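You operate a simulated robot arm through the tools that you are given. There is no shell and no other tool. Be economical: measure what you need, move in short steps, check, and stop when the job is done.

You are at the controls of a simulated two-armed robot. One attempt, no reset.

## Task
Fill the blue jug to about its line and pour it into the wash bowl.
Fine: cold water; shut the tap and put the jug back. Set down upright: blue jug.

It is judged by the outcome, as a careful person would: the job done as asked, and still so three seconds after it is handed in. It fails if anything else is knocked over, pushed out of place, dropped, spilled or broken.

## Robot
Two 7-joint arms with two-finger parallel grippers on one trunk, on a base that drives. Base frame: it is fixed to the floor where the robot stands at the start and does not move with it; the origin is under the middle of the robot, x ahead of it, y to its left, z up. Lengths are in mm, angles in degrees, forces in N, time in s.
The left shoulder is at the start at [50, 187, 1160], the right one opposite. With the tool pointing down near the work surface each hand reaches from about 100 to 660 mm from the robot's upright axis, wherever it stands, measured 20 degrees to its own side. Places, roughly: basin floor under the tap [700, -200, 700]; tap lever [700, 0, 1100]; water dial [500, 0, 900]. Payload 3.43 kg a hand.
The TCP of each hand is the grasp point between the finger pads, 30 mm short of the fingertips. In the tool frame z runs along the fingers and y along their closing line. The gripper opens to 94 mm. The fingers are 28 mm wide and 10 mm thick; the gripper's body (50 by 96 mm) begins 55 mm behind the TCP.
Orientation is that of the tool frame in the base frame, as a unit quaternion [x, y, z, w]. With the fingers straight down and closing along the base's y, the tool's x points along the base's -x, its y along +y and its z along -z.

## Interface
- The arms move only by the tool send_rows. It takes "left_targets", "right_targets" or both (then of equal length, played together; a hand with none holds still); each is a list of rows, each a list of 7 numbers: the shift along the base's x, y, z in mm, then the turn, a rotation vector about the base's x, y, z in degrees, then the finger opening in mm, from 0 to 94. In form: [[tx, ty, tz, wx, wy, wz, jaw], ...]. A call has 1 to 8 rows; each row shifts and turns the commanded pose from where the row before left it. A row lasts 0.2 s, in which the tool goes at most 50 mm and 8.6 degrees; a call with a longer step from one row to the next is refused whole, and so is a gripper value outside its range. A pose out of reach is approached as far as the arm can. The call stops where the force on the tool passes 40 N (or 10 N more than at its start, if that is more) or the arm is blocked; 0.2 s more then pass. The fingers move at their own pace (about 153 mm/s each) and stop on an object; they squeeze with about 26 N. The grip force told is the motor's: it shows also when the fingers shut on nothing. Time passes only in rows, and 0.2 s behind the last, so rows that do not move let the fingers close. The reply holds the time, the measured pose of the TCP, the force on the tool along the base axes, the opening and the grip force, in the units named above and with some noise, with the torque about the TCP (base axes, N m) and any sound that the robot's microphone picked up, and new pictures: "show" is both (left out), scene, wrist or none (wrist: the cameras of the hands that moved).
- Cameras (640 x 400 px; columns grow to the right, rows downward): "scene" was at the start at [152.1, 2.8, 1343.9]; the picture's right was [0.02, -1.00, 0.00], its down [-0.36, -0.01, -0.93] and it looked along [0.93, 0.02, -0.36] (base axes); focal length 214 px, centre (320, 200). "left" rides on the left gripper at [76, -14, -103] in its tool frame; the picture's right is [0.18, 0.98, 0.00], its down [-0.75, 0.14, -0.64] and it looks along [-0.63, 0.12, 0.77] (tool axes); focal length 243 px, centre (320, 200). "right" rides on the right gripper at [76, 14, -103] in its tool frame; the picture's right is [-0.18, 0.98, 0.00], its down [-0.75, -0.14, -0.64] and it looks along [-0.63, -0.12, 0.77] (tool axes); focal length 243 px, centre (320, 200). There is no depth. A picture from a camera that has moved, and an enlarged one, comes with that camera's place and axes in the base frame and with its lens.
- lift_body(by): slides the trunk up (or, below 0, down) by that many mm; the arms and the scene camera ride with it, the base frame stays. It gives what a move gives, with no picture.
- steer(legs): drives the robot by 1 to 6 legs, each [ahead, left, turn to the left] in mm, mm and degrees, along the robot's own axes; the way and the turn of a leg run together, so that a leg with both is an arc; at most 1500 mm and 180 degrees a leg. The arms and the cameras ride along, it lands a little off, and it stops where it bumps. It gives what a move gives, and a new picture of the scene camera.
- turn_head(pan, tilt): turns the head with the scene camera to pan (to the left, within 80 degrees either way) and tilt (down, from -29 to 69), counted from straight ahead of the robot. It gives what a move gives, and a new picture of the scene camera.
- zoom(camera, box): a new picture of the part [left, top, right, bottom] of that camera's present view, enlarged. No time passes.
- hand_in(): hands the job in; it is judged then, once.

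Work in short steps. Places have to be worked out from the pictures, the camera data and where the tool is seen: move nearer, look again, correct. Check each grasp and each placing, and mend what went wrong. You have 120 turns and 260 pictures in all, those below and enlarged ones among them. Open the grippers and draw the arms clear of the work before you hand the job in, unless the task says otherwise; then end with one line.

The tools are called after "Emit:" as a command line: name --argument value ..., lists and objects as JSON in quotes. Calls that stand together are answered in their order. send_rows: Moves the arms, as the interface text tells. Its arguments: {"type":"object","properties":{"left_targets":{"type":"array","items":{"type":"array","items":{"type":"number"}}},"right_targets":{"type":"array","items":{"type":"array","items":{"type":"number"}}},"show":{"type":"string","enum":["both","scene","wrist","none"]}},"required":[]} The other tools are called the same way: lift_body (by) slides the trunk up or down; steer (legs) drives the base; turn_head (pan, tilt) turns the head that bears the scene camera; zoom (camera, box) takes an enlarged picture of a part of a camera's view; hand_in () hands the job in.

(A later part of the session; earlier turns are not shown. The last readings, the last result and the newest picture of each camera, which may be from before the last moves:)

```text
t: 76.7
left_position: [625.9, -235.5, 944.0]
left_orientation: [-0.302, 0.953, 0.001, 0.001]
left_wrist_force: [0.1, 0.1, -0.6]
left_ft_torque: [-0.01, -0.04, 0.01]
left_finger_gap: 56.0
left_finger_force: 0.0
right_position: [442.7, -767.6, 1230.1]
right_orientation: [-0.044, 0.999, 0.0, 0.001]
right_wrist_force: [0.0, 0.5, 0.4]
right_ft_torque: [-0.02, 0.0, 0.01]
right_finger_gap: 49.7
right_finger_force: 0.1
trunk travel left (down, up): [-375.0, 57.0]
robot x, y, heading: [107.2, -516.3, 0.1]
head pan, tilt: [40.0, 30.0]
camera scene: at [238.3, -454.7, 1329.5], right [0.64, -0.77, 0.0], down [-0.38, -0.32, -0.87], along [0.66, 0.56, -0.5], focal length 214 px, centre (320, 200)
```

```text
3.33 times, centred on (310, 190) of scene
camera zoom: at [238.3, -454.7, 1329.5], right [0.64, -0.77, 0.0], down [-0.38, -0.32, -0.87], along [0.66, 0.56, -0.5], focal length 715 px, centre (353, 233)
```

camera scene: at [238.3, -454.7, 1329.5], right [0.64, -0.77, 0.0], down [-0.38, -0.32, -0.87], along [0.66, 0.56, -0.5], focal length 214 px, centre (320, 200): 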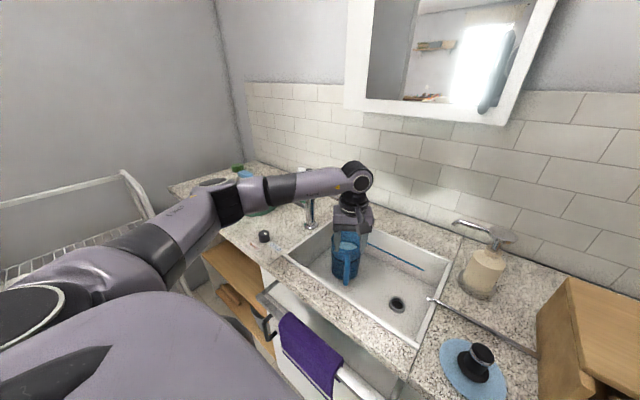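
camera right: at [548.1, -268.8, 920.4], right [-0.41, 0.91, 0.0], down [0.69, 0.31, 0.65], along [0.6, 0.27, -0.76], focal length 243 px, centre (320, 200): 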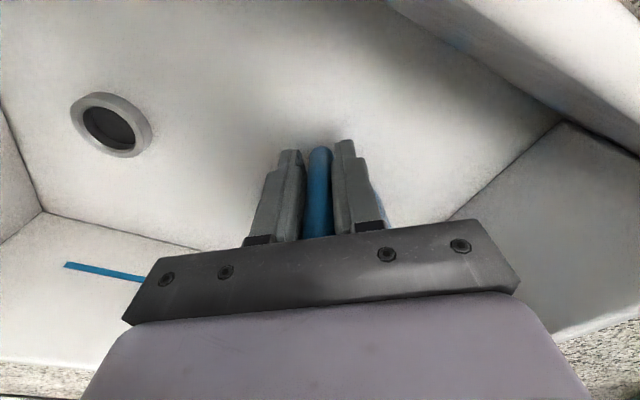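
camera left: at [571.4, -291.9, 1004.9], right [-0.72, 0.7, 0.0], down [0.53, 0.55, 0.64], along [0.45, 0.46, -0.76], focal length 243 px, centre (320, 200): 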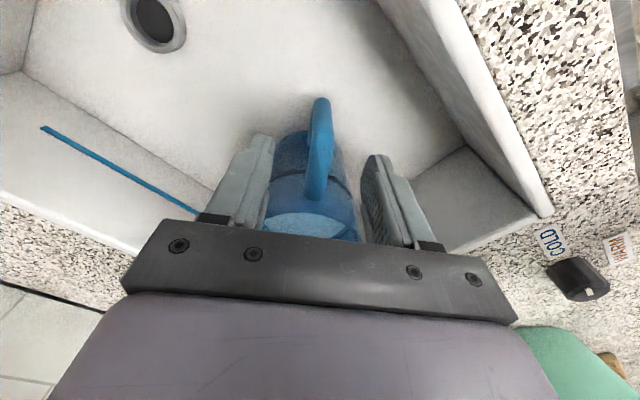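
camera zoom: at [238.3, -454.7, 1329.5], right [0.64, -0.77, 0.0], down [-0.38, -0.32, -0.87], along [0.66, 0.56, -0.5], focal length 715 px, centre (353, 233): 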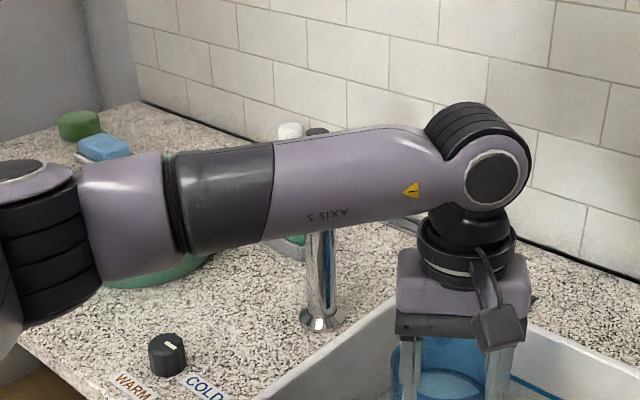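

By estimate the forearm stays well over 100 mm from the lever and the wrist about 25–30 mm from the spout. I descend in small steps and watch.

Emit:
send_rows --left_targets '[[-2, -2, -20, 0, 0, 0, 56], [0, 0, -25, 0, 0, 0, 56], [0, 0, -25, 0, 0, 0, 56], [0, 0, 0, 0, 0, 0, 56]]' --show "wrist"

Emit:
zoom --camera "scene" --box '[260, 140, 410, 290]'

```text
t: 77.7
left_position: [624.4, -237.3, 872.4]
left_orientation: [-0.302, 0.953, 0.002, 0.001]
left_wrist_force: [-0.7, 0.3, -0.1]
left_ft_torque: [0.02, 0.02, -0.01]
left_finger_gap: 56.2
left_finger_force: 0.0
right_position: [442.8, -768.7, 1229.4]
right_orientation: [-0.043, 0.999, 0.0, 0.002]
right_wrist_force: [0.0, 0.5, 0.0]
right_ft_torque: [0.0, -0.04, -0.02]
right_finger_gap: 50.0
right_finger_force: 0.1
trunk travel left (down, up): [-375.0, 57.0]
robot x, y, heading: [107.7, -514.8, -0.0]
head pan, tilt: [40.0, 30.0]
camera left: at [569.7, -293.4, 974.8], right [-0.72, 0.7, 0.0], down [0.53, 0.55, 0.64], along [0.45, 0.46, -0.76], focal length 243 px, centre (320, 200)
```

left: 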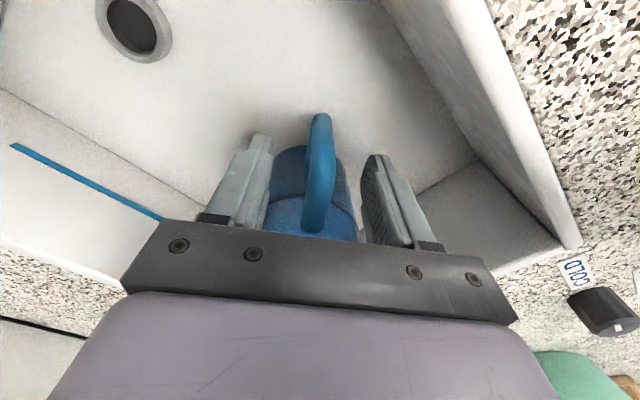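

```text
2.67 times, centred on (335, 215) of scene
camera zoom: at [238.2, -454.7, 1329.5], right [0.64, -0.77, 0.0], down [-0.38, -0.32, -0.87], along [0.66, 0.56, -0.5], focal length 572 px, centre (280, 160)
```

zoom: 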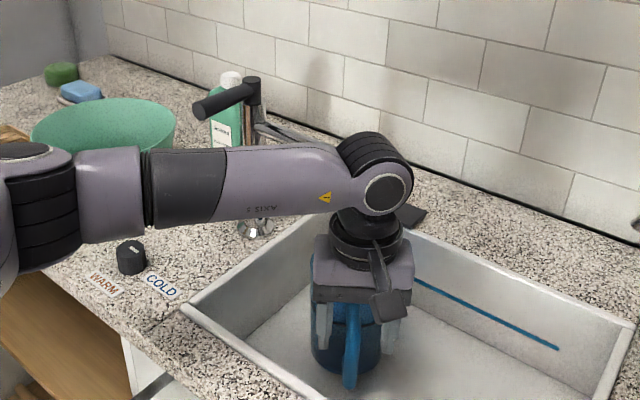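

Forearm is clear of the lever. I continue down slowly.

Emit:
send_rows --left_targets '[[0, 0, -12, 0, 0, 0, 56], [0, 0, -12, 0, 0, 0, 56], [0, 0, -13, 0, 0, 0, 56], [0, 0, -12, 0, 0, 0, 56], [0, 0, 0, 0, 0, 0, 56]]' --show "none"

Emit:
zoom --camera "scene" --box '[260, 140, 410, 290]'

```text
t: 78.9
left_position: [623.6, -237.0, 824.1]
left_orientation: [-0.302, 0.953, 0.0, 0.001]
left_wrist_force: [0.2, -0.3, 0.5]
left_ft_torque: [0.02, 0.0, 0.02]
left_finger_gap: 55.7
left_finger_force: 0.1
right_position: [442.1, -767.6, 1230.3]
right_orientation: [-0.043, 0.999, 0.0, 0.001]
right_wrist_force: [0.2, -0.6, -0.3]
right_ft_torque: [0.01, 0.03, 0.0]
right_finger_gap: 50.1
right_finger_force: 0.1
trunk travel left (down, up): [-375.0, 57.0]
robot x, y, heading: [109.3, -511.3, -0.0]
head pan, tilt: [40.0, 30.0]
```

```text
2.67 times, centred on (335, 215) of scene
camera zoom: at [238.2, -454.6, 1329.5], right [0.64, -0.77, 0.0], down [-0.38, -0.32, -0.87], along [0.66, 0.56, -0.5], focal length 572 px, centre (280, 160)
```

zoom: 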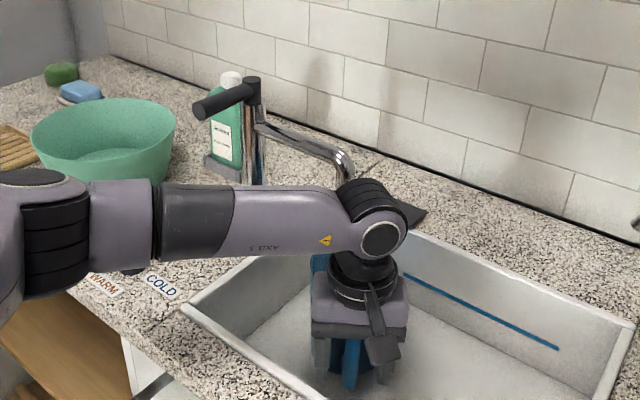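

No contact. I close on the handle and lift a little.

Emit:
send_rows --left_targets '[[0, 0, 0, 0, 0, 0, 20], [0, 0, 0, 0, 0, 0, 0], [0, 0, 0, 0, 0, 0, 0], [0, 0, 0, 0, 0, 0, 0], [0, 0, 10, 0, 0, 0, 0], [0, 0, 10, 0, 0, 0, 0], [0, 0, 0, 0, 0, 0, 0]]' --show "wrist"

Emit:
zoom --camera "scene" --box '[260, 140, 410, 290]'

```text
t: 80.5
left_position: [624.7, -237.0, 844.5]
left_orientation: [-0.302, 0.953, 0.002, -0.001]
left_wrist_force: [0.2, 0.6, -6.5]
left_ft_torque: [-0.26, 0.39, 0.0]
left_finger_gap: 19.5
left_finger_force: 25.9
right_position: [442.6, -767.3, 1230.2]
right_orientation: [-0.043, 0.999, 0.0, 0.001]
right_wrist_force: [-1.0, 0.2, -0.3]
right_ft_torque: [0.01, 0.01, -0.01]
right_finger_gap: 50.0
right_finger_force: 0.2
trunk travel left (down, up): [-375.0, 57.0]
robot x, y, heading: [109.4, -513.8, 0.1]
head pan, tilt: [40.0, 30.0]
camera left: at [569.3, -293.5, 945.3], right [-0.72, 0.7, 0.0], down [0.54, 0.55, 0.64], along [0.45, 0.46, -0.77], focal length 243 px, centre (320, 200)
```

left: 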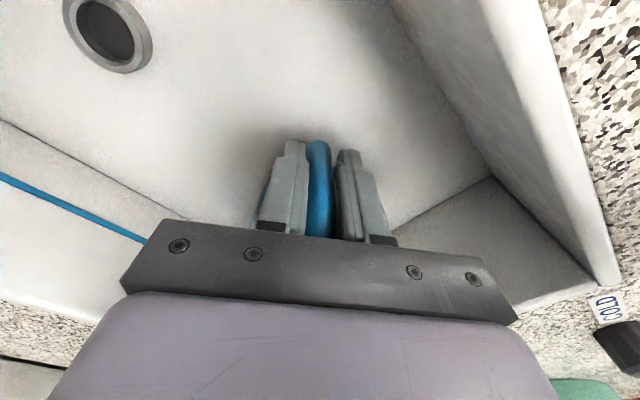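

```text
2.67 times, centred on (335, 215) of scene
camera zoom: at [238.9, -454.3, 1329.4], right [0.64, -0.77, 0.0], down [-0.38, -0.32, -0.87], along [0.66, 0.56, -0.5], focal length 572 px, centre (280, 160)
```

zoom: 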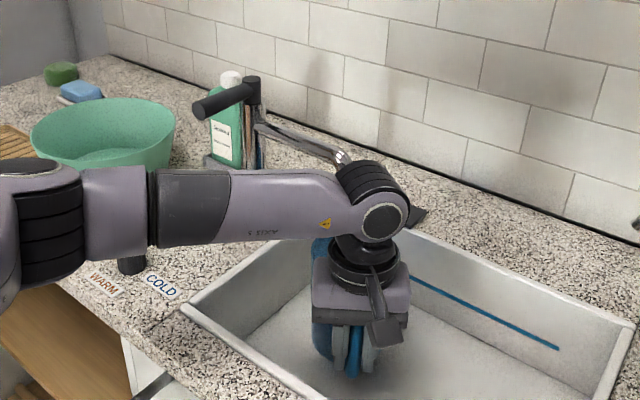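

The full jug (≈0.65 kg) holds without slipping. I raise it just under the spout level, slide it out to the right, then up.

Emit:
send_rows --left_targets '[[0, 0, 18, 0, 0, 0, 0], [0, 0, 18, 0, 0, 0, 0], [0, 0, 16, 0, 0, 0, 0], [-8, -19, 0, 0, 0, 0, 0], [-8, -19, 0, 0, 0, 0, 0], [-8, -19, 0, 0, 0, 0, 0], [-8, -19, 0, 0, 0, 0, 0], [-8, -19, 0, 0, 0, 0, 0]]' --show "scene"

Emit:
zoom --camera "scene" --box '[280, 130, 430, 280]'

```text
t: 82.3
left_position: [585.1, -332.0, 895.5]
left_orientation: [-0.301, 0.954, 0.002, 0.001]
left_wrist_force: [-0.5, -0.5, -7.1]
left_ft_torque: [-0.31, 0.41, -0.02]
left_finger_gap: 19.4
left_finger_force: 25.9
right_position: [442.0, -766.4, 1229.2]
right_orientation: [-0.044, 0.999, 0.001, 0.002]
right_wrist_force: [0.4, 0.4, -1.0]
right_ft_torque: [-0.01, -0.01, -0.01]
right_finger_gap: 49.7
right_finger_force: 0.1
trunk travel left (down, up): [-375.0, 57.0]
robot x, y, heading: [108.2, -513.1, -0.0]
head pan, tilt: [40.0, 30.0]
camera scene: at [238.8, -454.7, 1329.4], right [0.64, -0.77, 0.0], down [-0.38, -0.32, -0.87], along [0.66, 0.56, -0.5], focal length 214 px, centre (320, 200)
```

scene: 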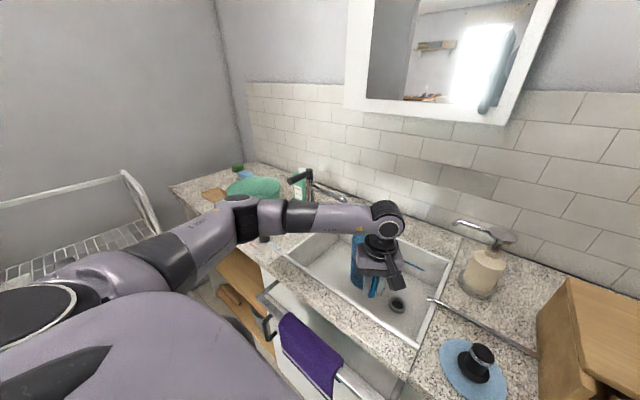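

```text
2.67 times, centred on (355, 205) of scene
camera zoom: at [238.8, -454.7, 1329.4], right [0.64, -0.77, 0.0], down [-0.38, -0.32, -0.87], along [0.66, 0.56, -0.5], focal length 572 px, centre (227, 187)
```

zoom: 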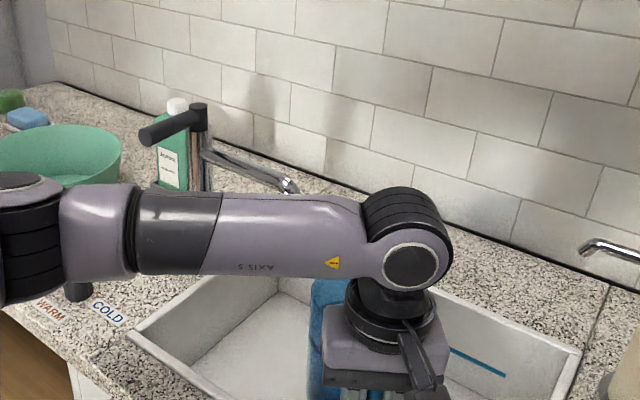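

I raise the jug well above the tap, drawing it slightly back.

Emit:
send_rows --left_targets '[[0, 0, 30, 0, 0, 0, 0], [-5, -5, 40, 0, 0, 0, 0], [-10, 0, 45, 0, 0, 0, 0], [-10, 0, 45, 0, 0, 0, 0], [-15, 0, 45, 0, 0, 0, 0], [-15, 0, 45, 0, 0, 0, 0], [-15, 0, 45, 0, 0, 0, 0], [-10, 0, 40, 0, 0, 0, 0]]' --show "scene"

```text
t: 84.1
left_position: [503.6, -335.4, 1232.7]
left_orientation: [-0.301, 0.953, 0.002, 0.0]
left_wrist_force: [-0.3, 0.3, -6.4]
left_ft_torque: [-0.28, 0.36, 0.0]
left_finger_gap: 19.3
left_finger_force: 26.0
right_position: [441.7, -767.2, 1230.2]
right_orientation: [-0.043, 0.999, 0.0, 0.003]
right_wrist_force: [-0.1, 0.6, 0.0]
right_ft_torque: [-0.02, 0.01, 0.01]
right_finger_gap: 50.0
right_finger_force: 0.1
trunk travel left (down, up): [-375.0, 57.0]
robot x, y, heading: [110.1, -516.3, 0.2]
head pan, tilt: [40.0, 30.0]
camera scene: at [237.9, -454.7, 1329.5], right [0.64, -0.77, 0.0], down [-0.38, -0.32, -0.87], along [0.66, 0.56, -0.5], focal length 214 px, centre (320, 200)
```

scene: 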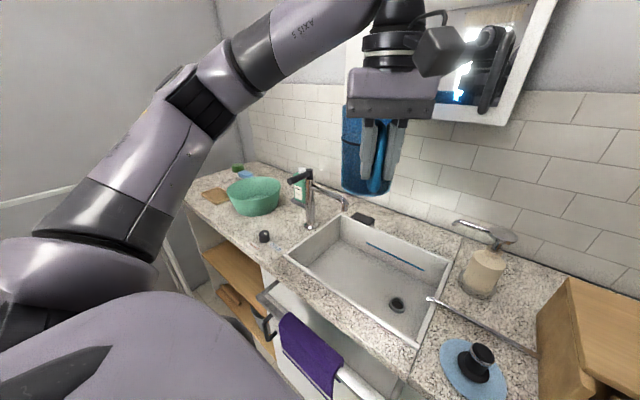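

I drive left 500 mm to bring the jug toward the bowl.

Emit:
steer --legs '[[0, 500, 0]]'

Emit:
turn_head --pan 10 --tilt 45

```text
t: 87.1
left_position: [502.5, 160.8, 1230.7]
left_orientation: [-0.303, 0.953, 0.001, 0.001]
left_wrist_force: [-0.9, 0.3, -6.4]
left_ft_torque: [-0.3, 0.41, 0.01]
left_finger_gap: 19.2
left_finger_force: 26.1
right_position: [442.7, -268.6, 1229.9]
right_orientation: [-0.045, 0.999, 0.0, 0.003]
right_wrist_force: [0.5, -0.1, -0.1]
right_ft_torque: [-0.01, -0.01, 0.0]
right_finger_gap: 50.0
right_finger_force: 0.0
trunk travel left (down, up): [-375.0, 57.0]
robot x, y, heading: [111.4, -16.1, 0.4]
head pan, tilt: [40.0, 30.0]
camera scene: at [237.7, 42.6, 1329.4], right [0.65, -0.76, 0.0], down [-0.38, -0.32, -0.87], along [0.66, 0.56, -0.5], focal length 214 px, centre (320, 200)
```

scene: 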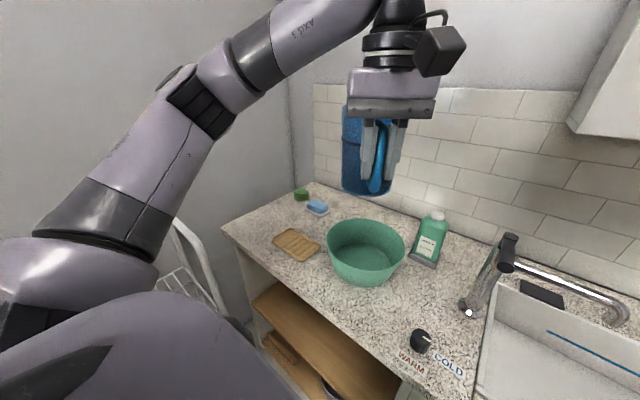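

```text
t: 88.0
left_position: [502.4, 160.9, 1230.9]
left_orientation: [-0.303, 0.953, 0.002, 0.001]
left_wrist_force: [0.4, -0.6, -7.4]
left_ft_torque: [-0.31, 0.38, 0.02]
left_finger_gap: 19.5
left_finger_force: 25.6
right_position: [443.4, -270.5, 1229.2]
right_orientation: [-0.045, 0.999, 0.0, 0.002]
right_wrist_force: [0.4, -0.2, -0.3]
right_ft_torque: [0.03, -0.01, 0.02]
right_finger_gap: 50.2
right_finger_force: 0.0
trunk travel left (down, up): [-375.0, 57.0]
robot x, y, heading: [110.7, -20.6, 0.1]
head pan, tilt: [10.0, 45.0]
camera scene: at [248.6, -1.7, 1306.8], right [0.18, -0.98, 0.0], down [-0.7, -0.13, -0.71], along [0.7, 0.13, -0.71], focal length 214 px, centre (320, 200)
```

scene: 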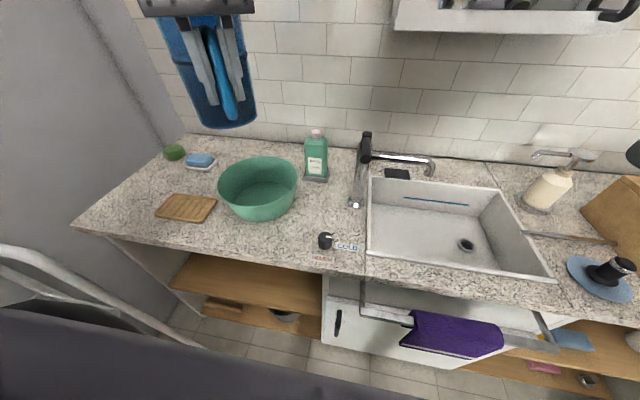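

The bowl is at about (622, 221), rim z≈968, radius ≈100. I yaw the jug to 90° (spout toward +y) and move to the pre-pour point (622, 40, 1130).

Emit:
send_rows --left_targets '[[17, -17, -10, 0, 0, 7, 0], [17, -17, -14, 0, 0, 8, 0], [17, -17, -15, 0, 0, 8, 0], [17, -17, -15, 0, 0, 8, 0], [17, -17, -15, 0, 0, 8, 0], [17, -17, -15, 0, 0, 8, 0], [18, -19, -15, 0, 0, 8, 0], [0, 0, 0, 0, 0, 0, 0]]' --show "scene"

```text
t: 89.8
left_position: [622.2, 41.7, 1133.6]
left_orientation: [0.709, -0.705, -0.002, 0.0]
left_wrist_force: [0.3, -0.1, -6.4]
left_ft_torque: [-0.51, -0.03, -0.01]
left_finger_gap: 19.4
left_finger_force: 25.9
right_position: [442.1, -269.8, 1231.2]
right_orientation: [-0.045, 0.999, 0.0, 0.002]
right_wrist_force: [-0.4, 0.3, 0.8]
right_ft_torque: [-0.04, 0.02, 0.01]
right_finger_gap: 50.3
right_finger_force: 0.2
trunk travel left (down, up): [-375.0, 57.0]
robot x, y, heading: [108.7, -18.9, 0.2]
head pan, tilt: [10.0, 45.0]
camera scene: at [248.5, -1.5, 1306.8], right [0.18, -0.98, 0.0], down [-0.7, -0.13, -0.71], along [0.7, 0.12, -0.71], focal length 214 px, centre (320, 200)
```

scene: 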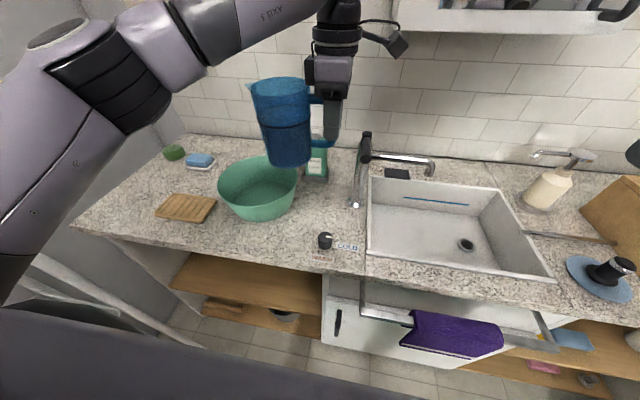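

Lip is at about (622, 187, 1181), as expected. I tilt 40° while lowering, so the lip comes over the bowl.

Emit:
send_rows --left_targets '[[0, 6, -9, -8, 0, 0, 0], [0, 6, -9, -8, 0, 0, 0], [0, 6, -9, -8, 0, 0, 0], [0, 6, -9, -8, 0, 0, 0], [0, 5, -9, -8, 0, 0, 0]]' --show "scene"

Emit:
zoom --camera "scene" --box '[200, 60, 380, 240]'

```text
t: 91.0
left_position: [623.3, 69.6, 1088.2]
left_orientation: [0.666, -0.663, 0.24, 0.244]
left_wrist_force: [0.6, 1.0, -6.2]
left_ft_torque: [-0.27, 0.02, -0.02]
left_finger_gap: 19.4
left_finger_force: 25.7
right_position: [442.5, -269.9, 1229.5]
right_orientation: [-0.043, 0.999, 0.0, 0.001]
right_wrist_force: [0.3, 0.4, -0.2]
right_ft_torque: [-0.02, -0.01, 0.03]
right_finger_gap: 49.8
right_finger_force: 0.1
trunk travel left (down, up): [-375.0, 57.0]
robot x, y, heading: [109.5, -17.5, 0.2]
head pan, tilt: [10.0, 45.0]
camera scene: at [248.8, -1.4, 1306.8], right [0.18, -0.98, 0.0], down [-0.7, -0.13, -0.71], along [0.7, 0.12, -0.71], focal length 214 px, centre (320, 200)
```

scene: 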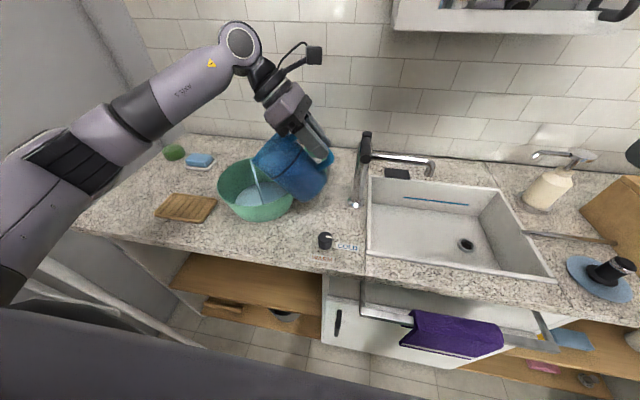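

```text
2.22 times, centred on (290, 150) of scene
camera zoom: at [248.8, -1.4, 1306.8], right [0.18, -0.98, 0.0], down [-0.7, -0.13, -0.71], along [0.7, 0.12, -0.71], focal length 477 px, centre (387, 311)
```

zoom: 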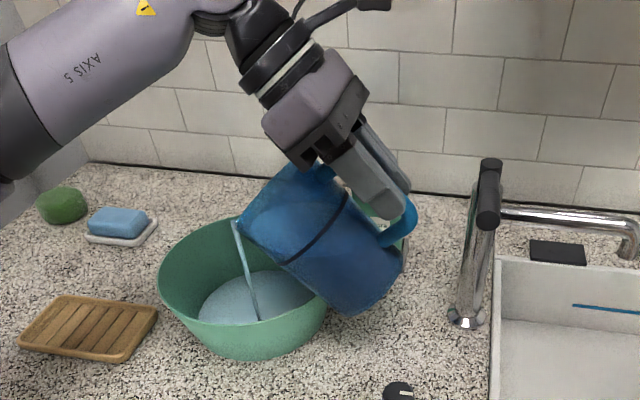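

Pouring nicely into the bowl. I continue tilting while keeping the lip over the bowl centre.

Emit:
send_rows --left_targets '[[0, 0, 0, 0, 0, 0, 0], [0, 5, 8, -4, 0, 0, 0], [0, 5, 8, -4, 0, 0, 0], [0, 5, 8, -4, 0, 0, 0], [0, 5, 8, -4, 0, 0, 0], [0, 5, 8, -4, 0, 0, 0], [0, 5, 8, -4, 0, 0, 0], [0, 0, 0, 0, 0, 0, 0]]' --show "none"

Emit:
zoom --camera "scene" --box '[200, 60, 380, 240]'

```text
t: 92.8
left_position: [623.2, 99.8, 1135.3]
left_orientation: [0.602, -0.598, 0.373, 0.376]
left_wrist_force: [0.8, -0.4, -5.7]
left_ft_torque: [-0.06, 0.0, -0.01]
left_finger_gap: 19.2
left_finger_force: 26.1
right_position: [443.3, -269.6, 1229.3]
right_orientation: [-0.044, 0.999, 0.0, 0.002]
right_wrist_force: [-1.4, -1.0, 0.3]
right_ft_torque: [-0.02, -0.03, 0.02]
right_finger_gap: 50.0
right_finger_force: 0.0
trunk travel left (down, up): [-375.0, 57.0]
robot x, y, heading: [112.8, -17.8, 0.3]
head pan, tilt: [10.0, 45.0]
```

```text
2.22 times, centred on (290, 150) of scene
camera zoom: at [248.6, -2.0, 1306.8], right [0.18, -0.98, 0.0], down [-0.7, -0.13, -0.71], along [0.7, 0.12, -0.71], focal length 477 px, centre (387, 311)
```

zoom: 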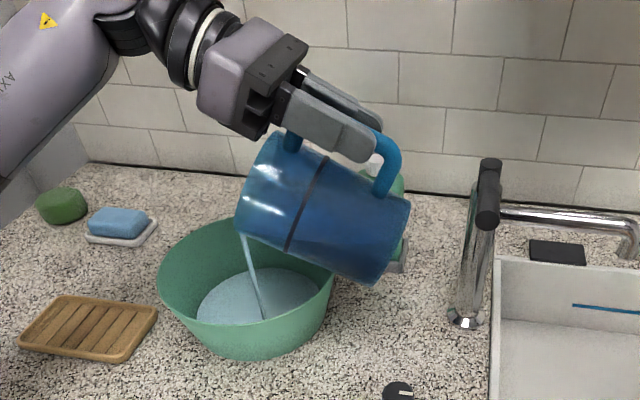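

Flow is steady but still about 4.5 N of water remains. I tilt on toward 88°.

Emit:
send_rows --left_targets '[[0, 0, 0, 0, 0, 0, 0], [0, 7, 6, -4, 0, 0, 0], [0, 7, 6, -4, 0, 0, 0], [0, 7, 6, -4, 0, 0, 0], [0, 8, 6, -4, 0, 0, 0], [0, 8, 6, -4, 0, 0, 0], [0, 8, 6, -4, 0, 0, 0], [0, 0, 0, 0, 0, 0, 0]]' --show "none"

Emit:
zoom --camera "scene" --box '[200, 60, 380, 240]'

```text
t: 94.6
left_position: [622.7, 144.3, 1171.6]
left_orientation: [0.51, -0.508, 0.489, 0.492]
left_wrist_force: [-0.5, -0.8, -4.5]
left_ft_torque: [0.09, 0.01, 0.03]
left_finger_gap: 19.5
left_finger_force: 26.2
right_position: [442.3, -269.7, 1229.3]
right_orientation: [-0.045, 0.999, 0.001, 0.002]
right_wrist_force: [0.1, -0.3, -1.2]
right_ft_torque: [0.02, 0.01, -0.04]
right_finger_gap: 49.9
right_finger_force: 0.0
trunk travel left (down, up): [-375.0, 57.0]
robot x, y, heading: [107.9, -13.9, -0.1]
head pan, tilt: [10.0, 45.0]
```

```text
2.22 times, centred on (290, 150) of scene
camera zoom: at [248.5, -2.0, 1306.8], right [0.18, -0.98, 0.0], down [-0.7, -0.13, -0.71], along [0.7, 0.12, -0.71], focal length 477 px, centre (387, 311)
```

zoom: 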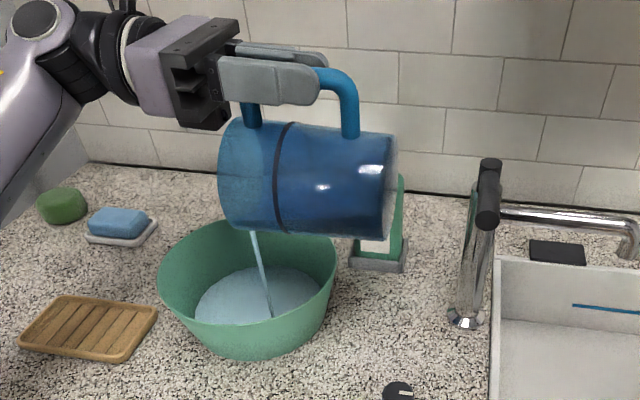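

The jug lies level with 3 N of water still draining. I wait for it to run out.

Emit:
send_rows --left_targets '[[0, 0, 0, 0, 0, 0, 0], [0, 0, 0, 0, 0, 0, 0], [0, 0, 0, 0, 0, 0, 0], [0, 0, 0, 0, 0, 0, 0], [0, 0, 0, 0, 0, 0, 0], [0, 0, 0, 0, 0, 0, 0], [0, 0, 0, 0, 0, 0, 0], [0, 0, 0, 0, 0, 0, 0]]' --show "none"

Emit:
send_rows --left_targets '[[0, 0, 0, 0, 0, 0, 0], [0, 0, 0, 0, 0, 0, 0], [0, 0, 0, 0, 0, 0, 0], [0, 0, 0, 0, 0, 0, 0], [0, 0, 0, 0, 0, 0, 0], [0, 0, 0, 0, 0, 0, 0], [0, 0, 0, 0, 0, 0, 0], [0, 0, 0, 0, 0, 0, 0]]' --show "none"

Emit:
zoom --camera "scene" --box '[200, 60, 380, 240]'

```text
t: 96.4
left_position: [622.8, 144.3, 1172.5]
left_orientation: [0.51, -0.509, 0.488, 0.492]
left_wrist_force: [0.0, 0.5, -3.0]
left_ft_torque: [0.08, -0.01, -0.03]
left_finger_gap: 19.2
left_finger_force: 25.6
right_position: [442.3, -269.5, 1229.1]
right_orientation: [-0.045, 0.999, 0.001, 0.002]
right_wrist_force: [-0.1, 0.3, -0.3]
right_ft_torque: [-0.04, -0.01, 0.02]
right_finger_gap: 50.0
right_finger_force: 0.0
trunk travel left (down, up): [-375.0, 57.0]
robot x, y, heading: [106.6, -16.8, 0.2]
head pan, tilt: [10.0, 45.0]
```

```text
t: 98.2
left_position: [623.5, 144.5, 1171.5]
left_orientation: [0.51, -0.508, 0.489, 0.493]
left_wrist_force: [0.6, -0.3, -2.9]
left_ft_torque: [0.04, -0.05, 0.01]
left_finger_gap: 19.2
left_finger_force: 26.5
right_position: [442.3, -270.6, 1229.3]
right_orientation: [-0.044, 0.999, 0.001, 0.002]
right_wrist_force: [-0.5, 0.0, -0.1]
right_ft_torque: [-0.01, -0.02, 0.03]
right_finger_gap: 50.0
right_finger_force: 0.0
trunk travel left (down, up): [-375.0, 57.0]
robot x, y, heading: [110.1, -15.3, 0.3]
head pan, tilt: [10.0, 45.0]
```

```text
2.22 times, centred on (290, 150) of scene
camera zoom: at [248.3, -2.0, 1306.9], right [0.18, -0.98, 0.0], down [-0.7, -0.13, -0.71], along [0.7, 0.12, -0.71], focal length 477 px, centre (387, 311)
```

zoom: 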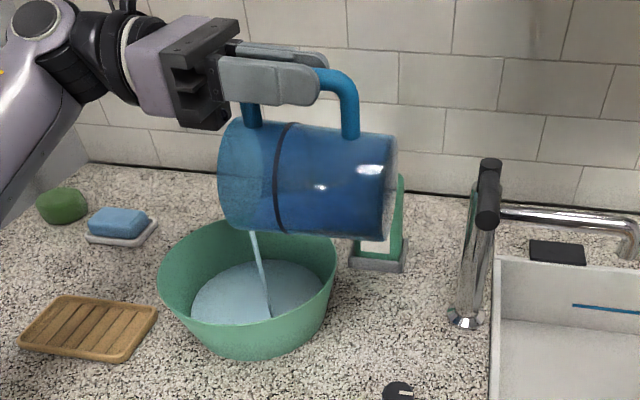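

Still trickling. I tilt further to about 104°, shifting to keep the lip over the bowl.

Emit:
send_rows --left_targets '[[0, 9, 3, -4, 0, 0, 0], [0, 9, 3, -4, 0, 0, 0], [0, 9, 3, -4, 0, 0, 0], [0, 9, 3, -4, 0, 0, 0], [0, 0, 0, 0, 0, 0, 0], [0, 0, 0, 0, 0, 0, 0], [0, 0, 0, 0, 0, 0, 0], [0, 0, 0, 0, 0, 0, 0]]' --show "none"

Emit:
send_rows --left_targets '[[0, 0, 0, 0, 0, 0, 0], [0, 0, 0, 0, 0, 0, 0], [0, 0, 0, 0, 0, 0, 0], [0, 0, 0, 0, 0, 0, 0], [0, 0, 0, 0, 0, 0, 0], [0, 0, 0, 0, 0, 0, 0], [0, 0, 0, 0, 0, 0, 0], [0, 0, 0, 0, 0, 0, 0]]' --show "none"

Emit:
zoom --camera "scene" --box '[200, 60, 380, 240]'

```text
t: 100.0
left_position: [622.2, 180.7, 1183.8]
left_orientation: [0.437, -0.435, 0.555, 0.559]
left_wrist_force: [-0.3, 0.3, -0.9]
left_ft_torque: [0.04, 0.01, -0.01]
left_finger_gap: 19.4
left_finger_force: 25.7
right_position: [442.4, -268.9, 1230.7]
right_orientation: [-0.045, 0.999, 0.002, 0.002]
right_wrist_force: [0.6, 0.7, 0.5]
right_ft_torque: [0.01, -0.02, 0.0]
right_finger_gap: 50.0
right_finger_force: 0.0
trunk travel left (down, up): [-375.0, 57.0]
robot x, y, heading: [106.9, -19.0, 0.4]
head pan, tilt: [10.0, 45.0]
```

```text
t: 101.8
left_position: [622.6, 180.4, 1183.7]
left_orientation: [0.436, -0.435, 0.555, 0.559]
left_wrist_force: [-0.4, -0.2, -1.8]
left_ft_torque: [0.07, 0.04, 0.0]
left_finger_gap: 19.1
left_finger_force: 25.9
right_position: [441.4, -270.0, 1228.9]
right_orientation: [-0.044, 0.999, 0.001, 0.002]
right_wrist_force: [0.8, 0.4, -0.2]
right_ft_torque: [0.0, -0.01, 0.07]
right_finger_gap: 50.0
right_finger_force: 0.1
trunk travel left (down, up): [-375.0, 57.0]
robot x, y, heading: [107.1, -17.1, 0.2]
head pan, tilt: [10.0, 45.0]
```

```text
2.22 times, centred on (290, 150) of scene
camera zoom: at [248.2, -2.0, 1306.9], right [0.18, -0.98, 0.0], down [-0.7, -0.12, -0.71], along [0.7, 0.12, -0.71], focal length 477 px, centre (387, 311)
```

zoom: 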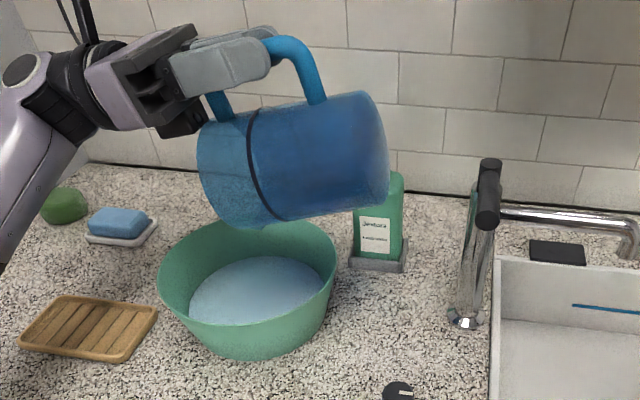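

The jug is empty and all the water is in the bowl. I turn it back upright, retracing the way.

Emit:
send_rows --left_targets '[[0, -9, 0, 8, 0, 0, 0], [0, -9, 0, 8, 0, 0, 0], [0, -9, 2, 8, 0, 0, 0], [0, -9, 2, 8, 0, 0, 0], [0, -9, 2, 8, 0, 0, 0], [0, -9, 2, 8, 0, 0, 0], [0, -9, 2, 8, 0, 0, 0], [0, -9, 2, 8, 0, 0, 0]]' --show "none"

Emit:
send_rows --left_targets '[[0, -9, 4, 8, 0, 0, 0], [0, -9, 4, 8, 0, 0, 0], [0, -9, 4, 8, 0, 0, 0], [0, -9, 4, 8, 0, 0, 0], [0, 0, 4, 8, 0, 0, 0], [0, 0, 0, 0, 0, 0, 0]]' --show "scene"

```text
t: 103.6
left_position: [621.3, 108.4, 1198.0]
left_orientation: [0.666, -0.663, 0.239, 0.242]
left_wrist_force: [-0.3, 1.5, -1.6]
left_ft_torque: [-0.07, 0.02, 0.03]
left_finger_gap: 19.3
left_finger_force: 25.8
right_position: [442.4, -270.9, 1228.4]
right_orientation: [-0.044, 0.999, 0.001, 0.002]
right_wrist_force: [1.1, -0.4, 0.3]
right_ft_torque: [0.01, -0.02, -0.01]
right_finger_gap: 49.9
right_finger_force: 0.1
trunk travel left (down, up): [-375.0, 57.0]
robot x, y, heading: [104.3, -18.8, 0.1]
head pan, tilt: [10.0, 45.0]
```

```text
t: 105.0
left_position: [622.6, 72.5, 1216.3]
left_orientation: [0.709, -0.705, -0.003, 0.0]
left_wrist_force: [-0.6, 0.6, -1.2]
left_ft_torque: [-0.11, -0.02, -0.02]
left_finger_gap: 19.0
left_finger_force: 25.6
right_position: [442.9, -269.9, 1230.6]
right_orientation: [-0.044, 0.999, 0.0, 0.002]
right_wrist_force: [-0.8, 0.7, 0.2]
right_ft_torque: [0.01, 0.01, 0.01]
right_finger_gap: 50.0
right_finger_force: 0.2
trunk travel left (down, up): [-375.0, 57.0]
robot x, y, heading: [107.8, -20.2, 0.1]
head pan, tilt: [10.0, 45.0]
camera scene: at [248.4, -1.7, 1306.8], right [0.18, -0.98, 0.0], down [-0.7, -0.13, -0.71], along [0.7, 0.12, -0.71], focal length 214 px, centre (320, 200)
```

scene: 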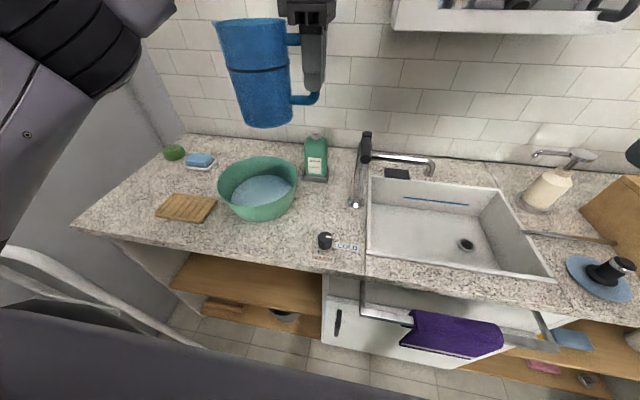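

Jug upright and light again. I draw the hand back and yaw it to 45°, so that after driving right and turning the robot 45° right the handle will again point at the robot's original -x.

Emit:
send_rows --left_targets '[[-24, 0, 0, 0, 0, -7.5, 0], [-24, 0, 0, 0, 0, -7.5, 0], [-24, 0, 0, 0, 0, -7.5, 0], [-24, 0, 0, 0, 0, -7.5, 0], [-24, 0, 0, 0, 0, -7.5, 0], [-24, 0, 0, 0, 0, -7.5, 0]]' --show "none"

Emit:
steer --legs '[[-60, 0, 0], [0, -630, 0]]'

```text
t: 106.4
left_position: [477.5, 71.1, 1217.4]
left_orientation: [-0.383, 0.924, 0.001, 0.001]
left_wrist_force: [0.1, 0.0, -1.2]
left_ft_torque: [-0.04, 0.06, -0.04]
left_finger_gap: 19.2
left_finger_force: 26.0
right_position: [441.7, -270.1, 1229.0]
right_orientation: [-0.044, 0.999, 0.001, 0.002]
right_wrist_force: [-0.6, 0.3, -0.3]
right_ft_torque: [0.01, -0.02, 0.01]
right_finger_gap: 50.1
right_finger_force: 0.1
trunk travel left (down, up): [-375.0, 57.0]
robot x, y, heading: [109.1, -16.0, 0.1]
head pan, tilt: [10.0, 45.0]
```

```text
t: 110.5
left_position: [419.2, -563.7, 1216.3]
left_orientation: [-0.382, 0.924, 0.002, 0.0]
left_wrist_force: [-0.3, -0.8, -1.3]
left_ft_torque: [-0.09, 0.01, 0.03]
left_finger_gap: 19.6
left_finger_force: 25.4
right_position: [380.0, -906.4, 1228.6]
right_orientation: [-0.04, 0.999, 0.001, 0.002]
right_wrist_force: [0.4, 0.2, 1.1]
right_ft_torque: [-0.01, -0.01, -0.01]
right_finger_gap: 49.8
right_finger_force: 0.0
trunk travel left (down, up): [-375.0, 57.0]
robot x, y, heading: [48.6, -652.3, -0.4]
head pan, tilt: [10.0, 45.0]
camera scene: at [188.1, -636.6, 1306.9], right [0.17, -0.99, 0.0], down [-0.7, -0.12, -0.71], along [0.7, 0.12, -0.71], focal length 214 px, centre (320, 200)
```

scene: 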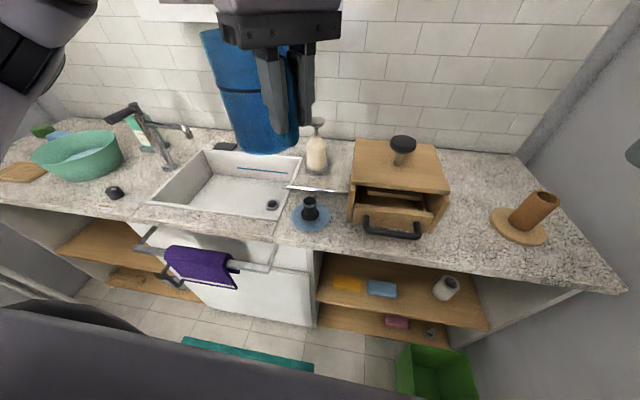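

Now turn the robot 45° to the right in place (the arms are high and the right side is open).

Emit:
steer --legs '[[0, 0, -45]]'

Emit:
turn_head --pan 15 --tilt 42

```text
t: 113.0
left_position: [372.5, -847.9, 1216.5]
left_orientation: [-0.002, 1.0, 0.001, 0.001]
left_wrist_force: [-0.2, -0.4, -1.7]
left_ft_torque: [0.0, 0.09, 0.03]
left_finger_gap: 19.1
left_finger_force: 26.0
right_position: [105.6, -1064.8, 1229.6]
right_orientation: [0.34, 0.94, 0.0, 0.002]
right_wrist_force: [0.5, 0.2, -0.4]
right_ft_torque: [0.02, -0.01, 0.0]
right_finger_gap: 50.0
right_finger_force: 0.1
trunk travel left (down, up): [-375.0, 57.0]
robot x, y, heading: [52.0, -655.0, -44.9]
head pan, tilt: [10.0, 45.0]
camera scene: at [157.5, -737.6, 1306.9], right [-0.57, -0.82, 0.0], down [-0.58, 0.4, -0.71], along [0.58, -0.4, -0.71], focal length 214 px, centre (320, 200)
```

scene: 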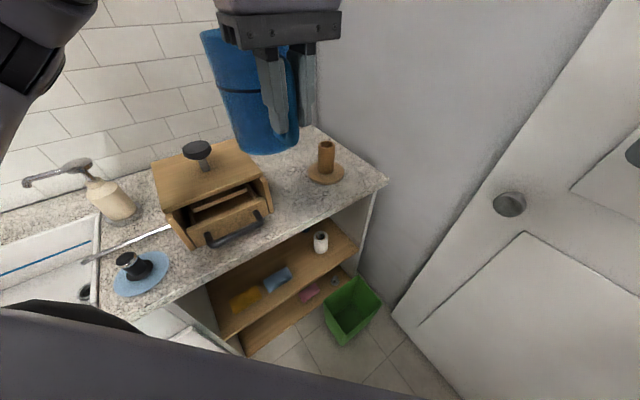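

```text
t: 113.6
left_position: [373.8, -847.7, 1215.5]
left_orientation: [-0.001, 1.0, 0.001, 0.0]
left_wrist_force: [-0.5, 0.0, -0.9]
left_ft_torque: [0.01, 0.07, -0.04]
left_finger_gap: 19.4
left_finger_force: 26.2
right_position: [105.4, -1065.2, 1229.5]
right_orientation: [0.342, 0.94, 0.001, 0.001]
right_wrist_force: [-0.2, -0.5, -1.6]
right_ft_torque: [0.02, 0.01, 0.01]
right_finger_gap: 49.9
right_finger_force: 0.0
trunk travel left (down, up): [-375.0, 57.0]
robot x, y, heading: [50.3, -650.0, -44.9]
head pan, tilt: [15.0, 42.0]
camera scene: at [163.4, -732.7, 1311.2], right [-0.5, -0.87, 0.0], down [-0.58, 0.33, -0.74], along [0.64, -0.37, -0.67], focal length 214 px, centre (320, 200)
```

scene: 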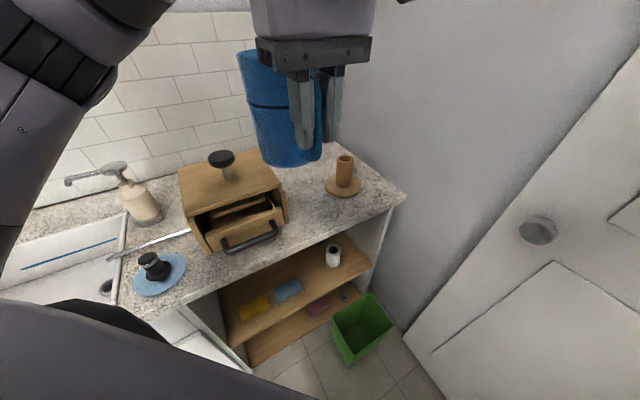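

The hand is again at yaw 0, at (373, -848). I move above the original place and descend partway to check.

Emit:
send_rows --left_targets '[[31, -32, 0, 0, 0, 0, 0], [31, -32, 0, 0, 0, 0, 0], [30, -31, 0, 0, 0, 0, 0], [0, 0, -45, 0, 0, 0, 0], [0, 0, -45, 0, 0, 0, 0], [0, 0, -45, 0, 0, 0, 0], [0, 0, -45, 0, 0, 0, 0]]' --show "scene"

Emit:
zoom --camera "scene" --box '[160, 60, 420, 260]'

```text
t: 115.2
left_position: [465.1, -943.5, 1036.4]
left_orientation: [-0.002, 1.0, 0.001, 0.001]
left_wrist_force: [-0.4, 0.1, -0.9]
left_ft_torque: [-0.01, 0.13, -0.03]
left_finger_gap: 19.5
left_finger_force: 25.8
right_position: [105.1, -1063.6, 1230.2]
right_orientation: [0.342, 0.94, 0.0, 0.002]
right_wrist_force: [-0.7, 0.1, -0.1]
right_ft_torque: [0.01, -0.03, 0.04]
right_finger_gap: 50.0
right_finger_force: 0.1
trunk travel left (down, up): [-375.0, 57.0]
robot x, y, heading: [44.1, -650.9, -44.9]
head pan, tilt: [15.0, 42.0]
camera scene: at [163.7, -732.9, 1311.2], right [-0.5, -0.87, 0.0], down [-0.58, 0.33, -0.74], along [0.64, -0.37, -0.67], focal length 214 px, centre (320, 200)
```

scene: 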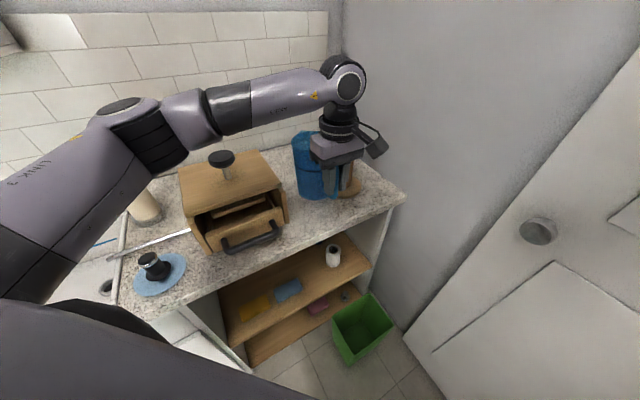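

```text
2.00 times, centred on (290, 160) of scene
camera zoom: at [163.7, -732.9, 1311.2], right [-0.5, -0.87, 0.0], down [-0.58, 0.33, -0.74], along [0.64, -0.37, -0.67], focal length 429 px, centre (380, 280)
```

zoom: 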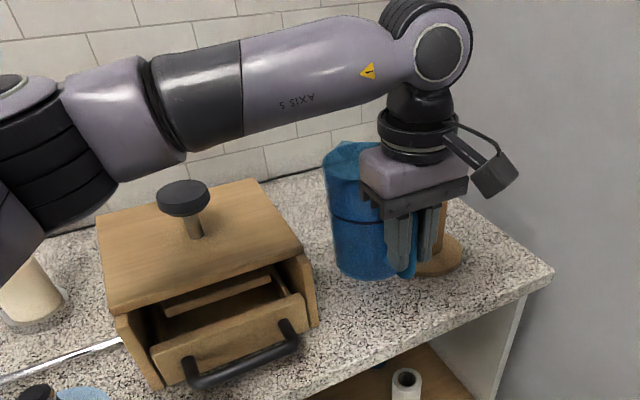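

Everything is clear and the jug is over its old place. I lower to just above the counter, then settle gently.

Emit:
send_rows --left_targets '[[0, 0, -25, 0, 0, 0, 0], [0, 0, -25, 0, 0, 0, 0], [0, 0, -20, 0, 0, 0, 0], [0, 0, -5, 0, 0, 0, 0], [0, 0, -4, 0, 0, 0, 0], [0, 0, 0, 0, 0, 0, 0]]' --show "scene"

Emit:
zoom --camera "scene" --box '[160, 60, 420, 260]'

```text
t: 116.6
left_position: [464.6, -943.2, 957.6]
left_orientation: [-0.002, 1.0, 0.001, 0.001]
left_wrist_force: [0.0, -0.4, -0.8]
left_ft_torque: [0.0, 0.12, 0.04]
left_finger_gap: 19.3
left_finger_force: 26.2
right_position: [105.8, -1065.0, 1230.0]
right_orientation: [0.341, 0.94, -0.001, 0.002]
right_wrist_force: [0.6, -0.4, -0.1]
right_ft_torque: [0.02, -0.01, 0.0]
right_finger_gap: 50.0
right_finger_force: 0.1
trunk travel left (down, up): [-375.0, 57.0]
robot x, y, heading: [49.2, -651.6, -44.8]
head pan, tilt: [15.0, 42.0]
camera scene: at [163.4, -732.7, 1311.2], right [-0.5, -0.87, 0.0], down [-0.58, 0.33, -0.74], along [0.64, -0.37, -0.67], focal length 214 px, centre (320, 200)
```

scene: 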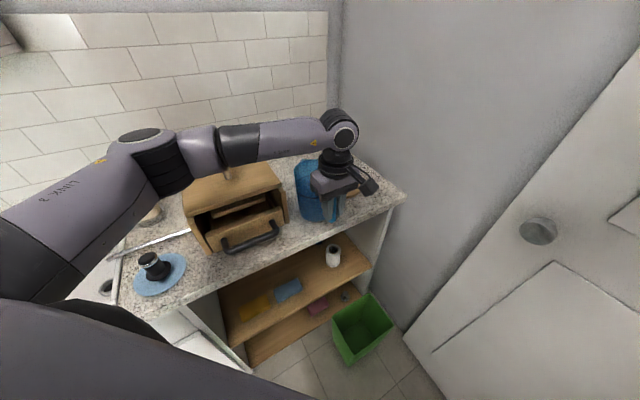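

```text
2.00 times, centred on (290, 160) of scene
camera zoom: at [163.4, -732.7, 1311.2], right [-0.5, -0.87, 0.0], down [-0.58, 0.33, -0.74], along [0.64, -0.37, -0.67], focal length 429 px, centre (380, 280)
```

zoom: 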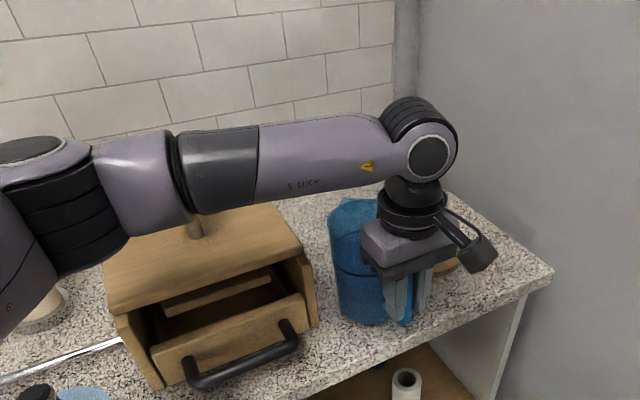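

Emit:
send_rows --left_targets '[[0, 0, -1.5, 0, 0, 0, 0], [0, 0, -1.5, 0, 0, 0, 0], [0, 0, -1.5, 0, 0, 0, 0], [0, 0, 0, 0, 0, 0, 0]]' --show "none"

```text
t: 117.6
left_position: [465.4, -944.0, 952.8]
left_orientation: [-0.002, 1.0, 0.001, 0.0]
left_wrist_force: [-0.8, 0.3, -0.5]
left_ft_torque: [0.0, 0.08, 0.01]
left_finger_gap: 19.5
left_finger_force: 26.3
right_position: [105.2, -1065.7, 1230.6]
right_orientation: [0.341, 0.94, -0.001, 0.001]
right_wrist_force: [-0.9, -1.2, 0.5]
right_ft_torque: [-0.05, -0.01, 0.01]
right_finger_gap: 49.9
right_finger_force: 0.0
trunk travel left (down, up): [-375.0, 57.0]
robot x, y, heading: [46.2, -653.4, -45.0]
head pan, tilt: [15.0, 42.0]
```

No firm contact yet; I lower a few mm more, watching the force.

Emit:
send_rows --left_targets '[[0, 0, -1.5, 0, 0, 0, 0], [0, 0, -1.5, 0, 0, 0, 0], [0, 0, 0, 0, 0, 0, 0]]' --show "none"

Emit:
zoom --camera "scene" --box '[280, 140, 400, 240]'

```text
t: 118.4
left_position: [465.0, -943.8, 948.5]
left_orientation: [-0.002, 1.0, 0.002, 0.001]
left_wrist_force: [-0.2, 0.5, -1.6]
left_ft_torque: [0.0, 0.07, -0.01]
left_finger_gap: 19.0
left_finger_force: 25.9
right_position: [105.5, -1065.3, 1229.9]
right_orientation: [0.341, 0.94, 0.0, 0.002]
right_wrist_force: [0.3, 0.2, 0.2]
right_ft_torque: [0.03, 0.01, -0.01]
right_finger_gap: 50.2
right_finger_force: 0.1
trunk travel left (down, up): [-375.0, 57.0]
robot x, y, heading: [47.6, -649.5, -44.9]
head pan, tilt: [15.0, 42.0]
```

```text
4.00 times, centred on (340, 190) of scene
camera zoom: at [163.4, -732.7, 1311.2], right [-0.5, -0.87, 0.0], down [-0.58, 0.33, -0.74], along [0.64, -0.37, -0.67], focal length 858 px, centre (240, 240)
```

zoom: 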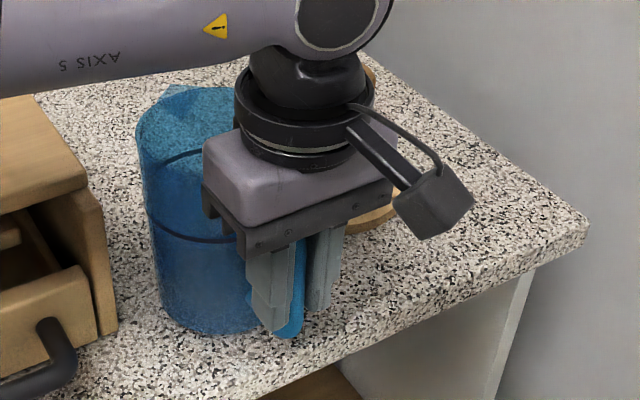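

Emit:
send_rows --left_targets '[[0, 0, -1.5, 0, 0, 0, 0], [0, 0, -1.5, 0, 0, 0, 0], [0, 0, 0, 0, 0, 0, 0]]' --show "none"

Emit:
send_rows --left_targets '[[0, 0, -1.5, 0, 0, 0, 0], [0, 0, -1, 0, 0, 0, 0], [0, 0, 0, 0, 0, 0, 0]]' --show "none"

```text
t: 119.2
left_position: [464.8, -945.6, 948.2]
left_orientation: [-0.001, 1.0, 0.0, 0.002]
left_wrist_force: [-0.9, -0.3, 6.5]
left_ft_torque: [0.02, -0.84, 0.0]
left_finger_gap: 19.3
left_finger_force: 26.0
right_position: [105.7, -1064.6, 1229.0]
right_orientation: [0.341, 0.94, -0.001, 0.003]
right_wrist_force: [0.0, 0.2, 0.5]
right_ft_torque: [0.01, -0.01, -0.02]
right_finger_gap: 49.9
right_finger_force: 0.0
trunk travel left (down, up): [-375.0, 57.0]
robot x, y, heading: [50.4, -648.8, -44.6]
head pan, tilt: [15.0, 42.0]
```

```text
t: 120.0
left_position: [463.4, -943.2, 945.2]
left_orientation: [-0.002, 1.0, 0.001, 0.001]
left_wrist_force: [-5.0, -0.3, 9.4]
left_ft_torque: [0.0, -0.58, 0.02]
left_finger_gap: 19.3
left_finger_force: 26.3
right_position: [103.8, -1064.4, 1230.9]
right_orientation: [0.342, 0.94, 0.0, 0.003]
right_wrist_force: [0.2, 0.6, -0.6]
right_ft_torque: [0.0, -0.01, -0.01]
right_finger_gap: 50.2
right_finger_force: 0.0
trunk travel left (down, up): [-375.0, 57.0]
robot x, y, heading: [47.5, -651.7, -44.7]
head pan, tilt: [15.0, 42.0]
```

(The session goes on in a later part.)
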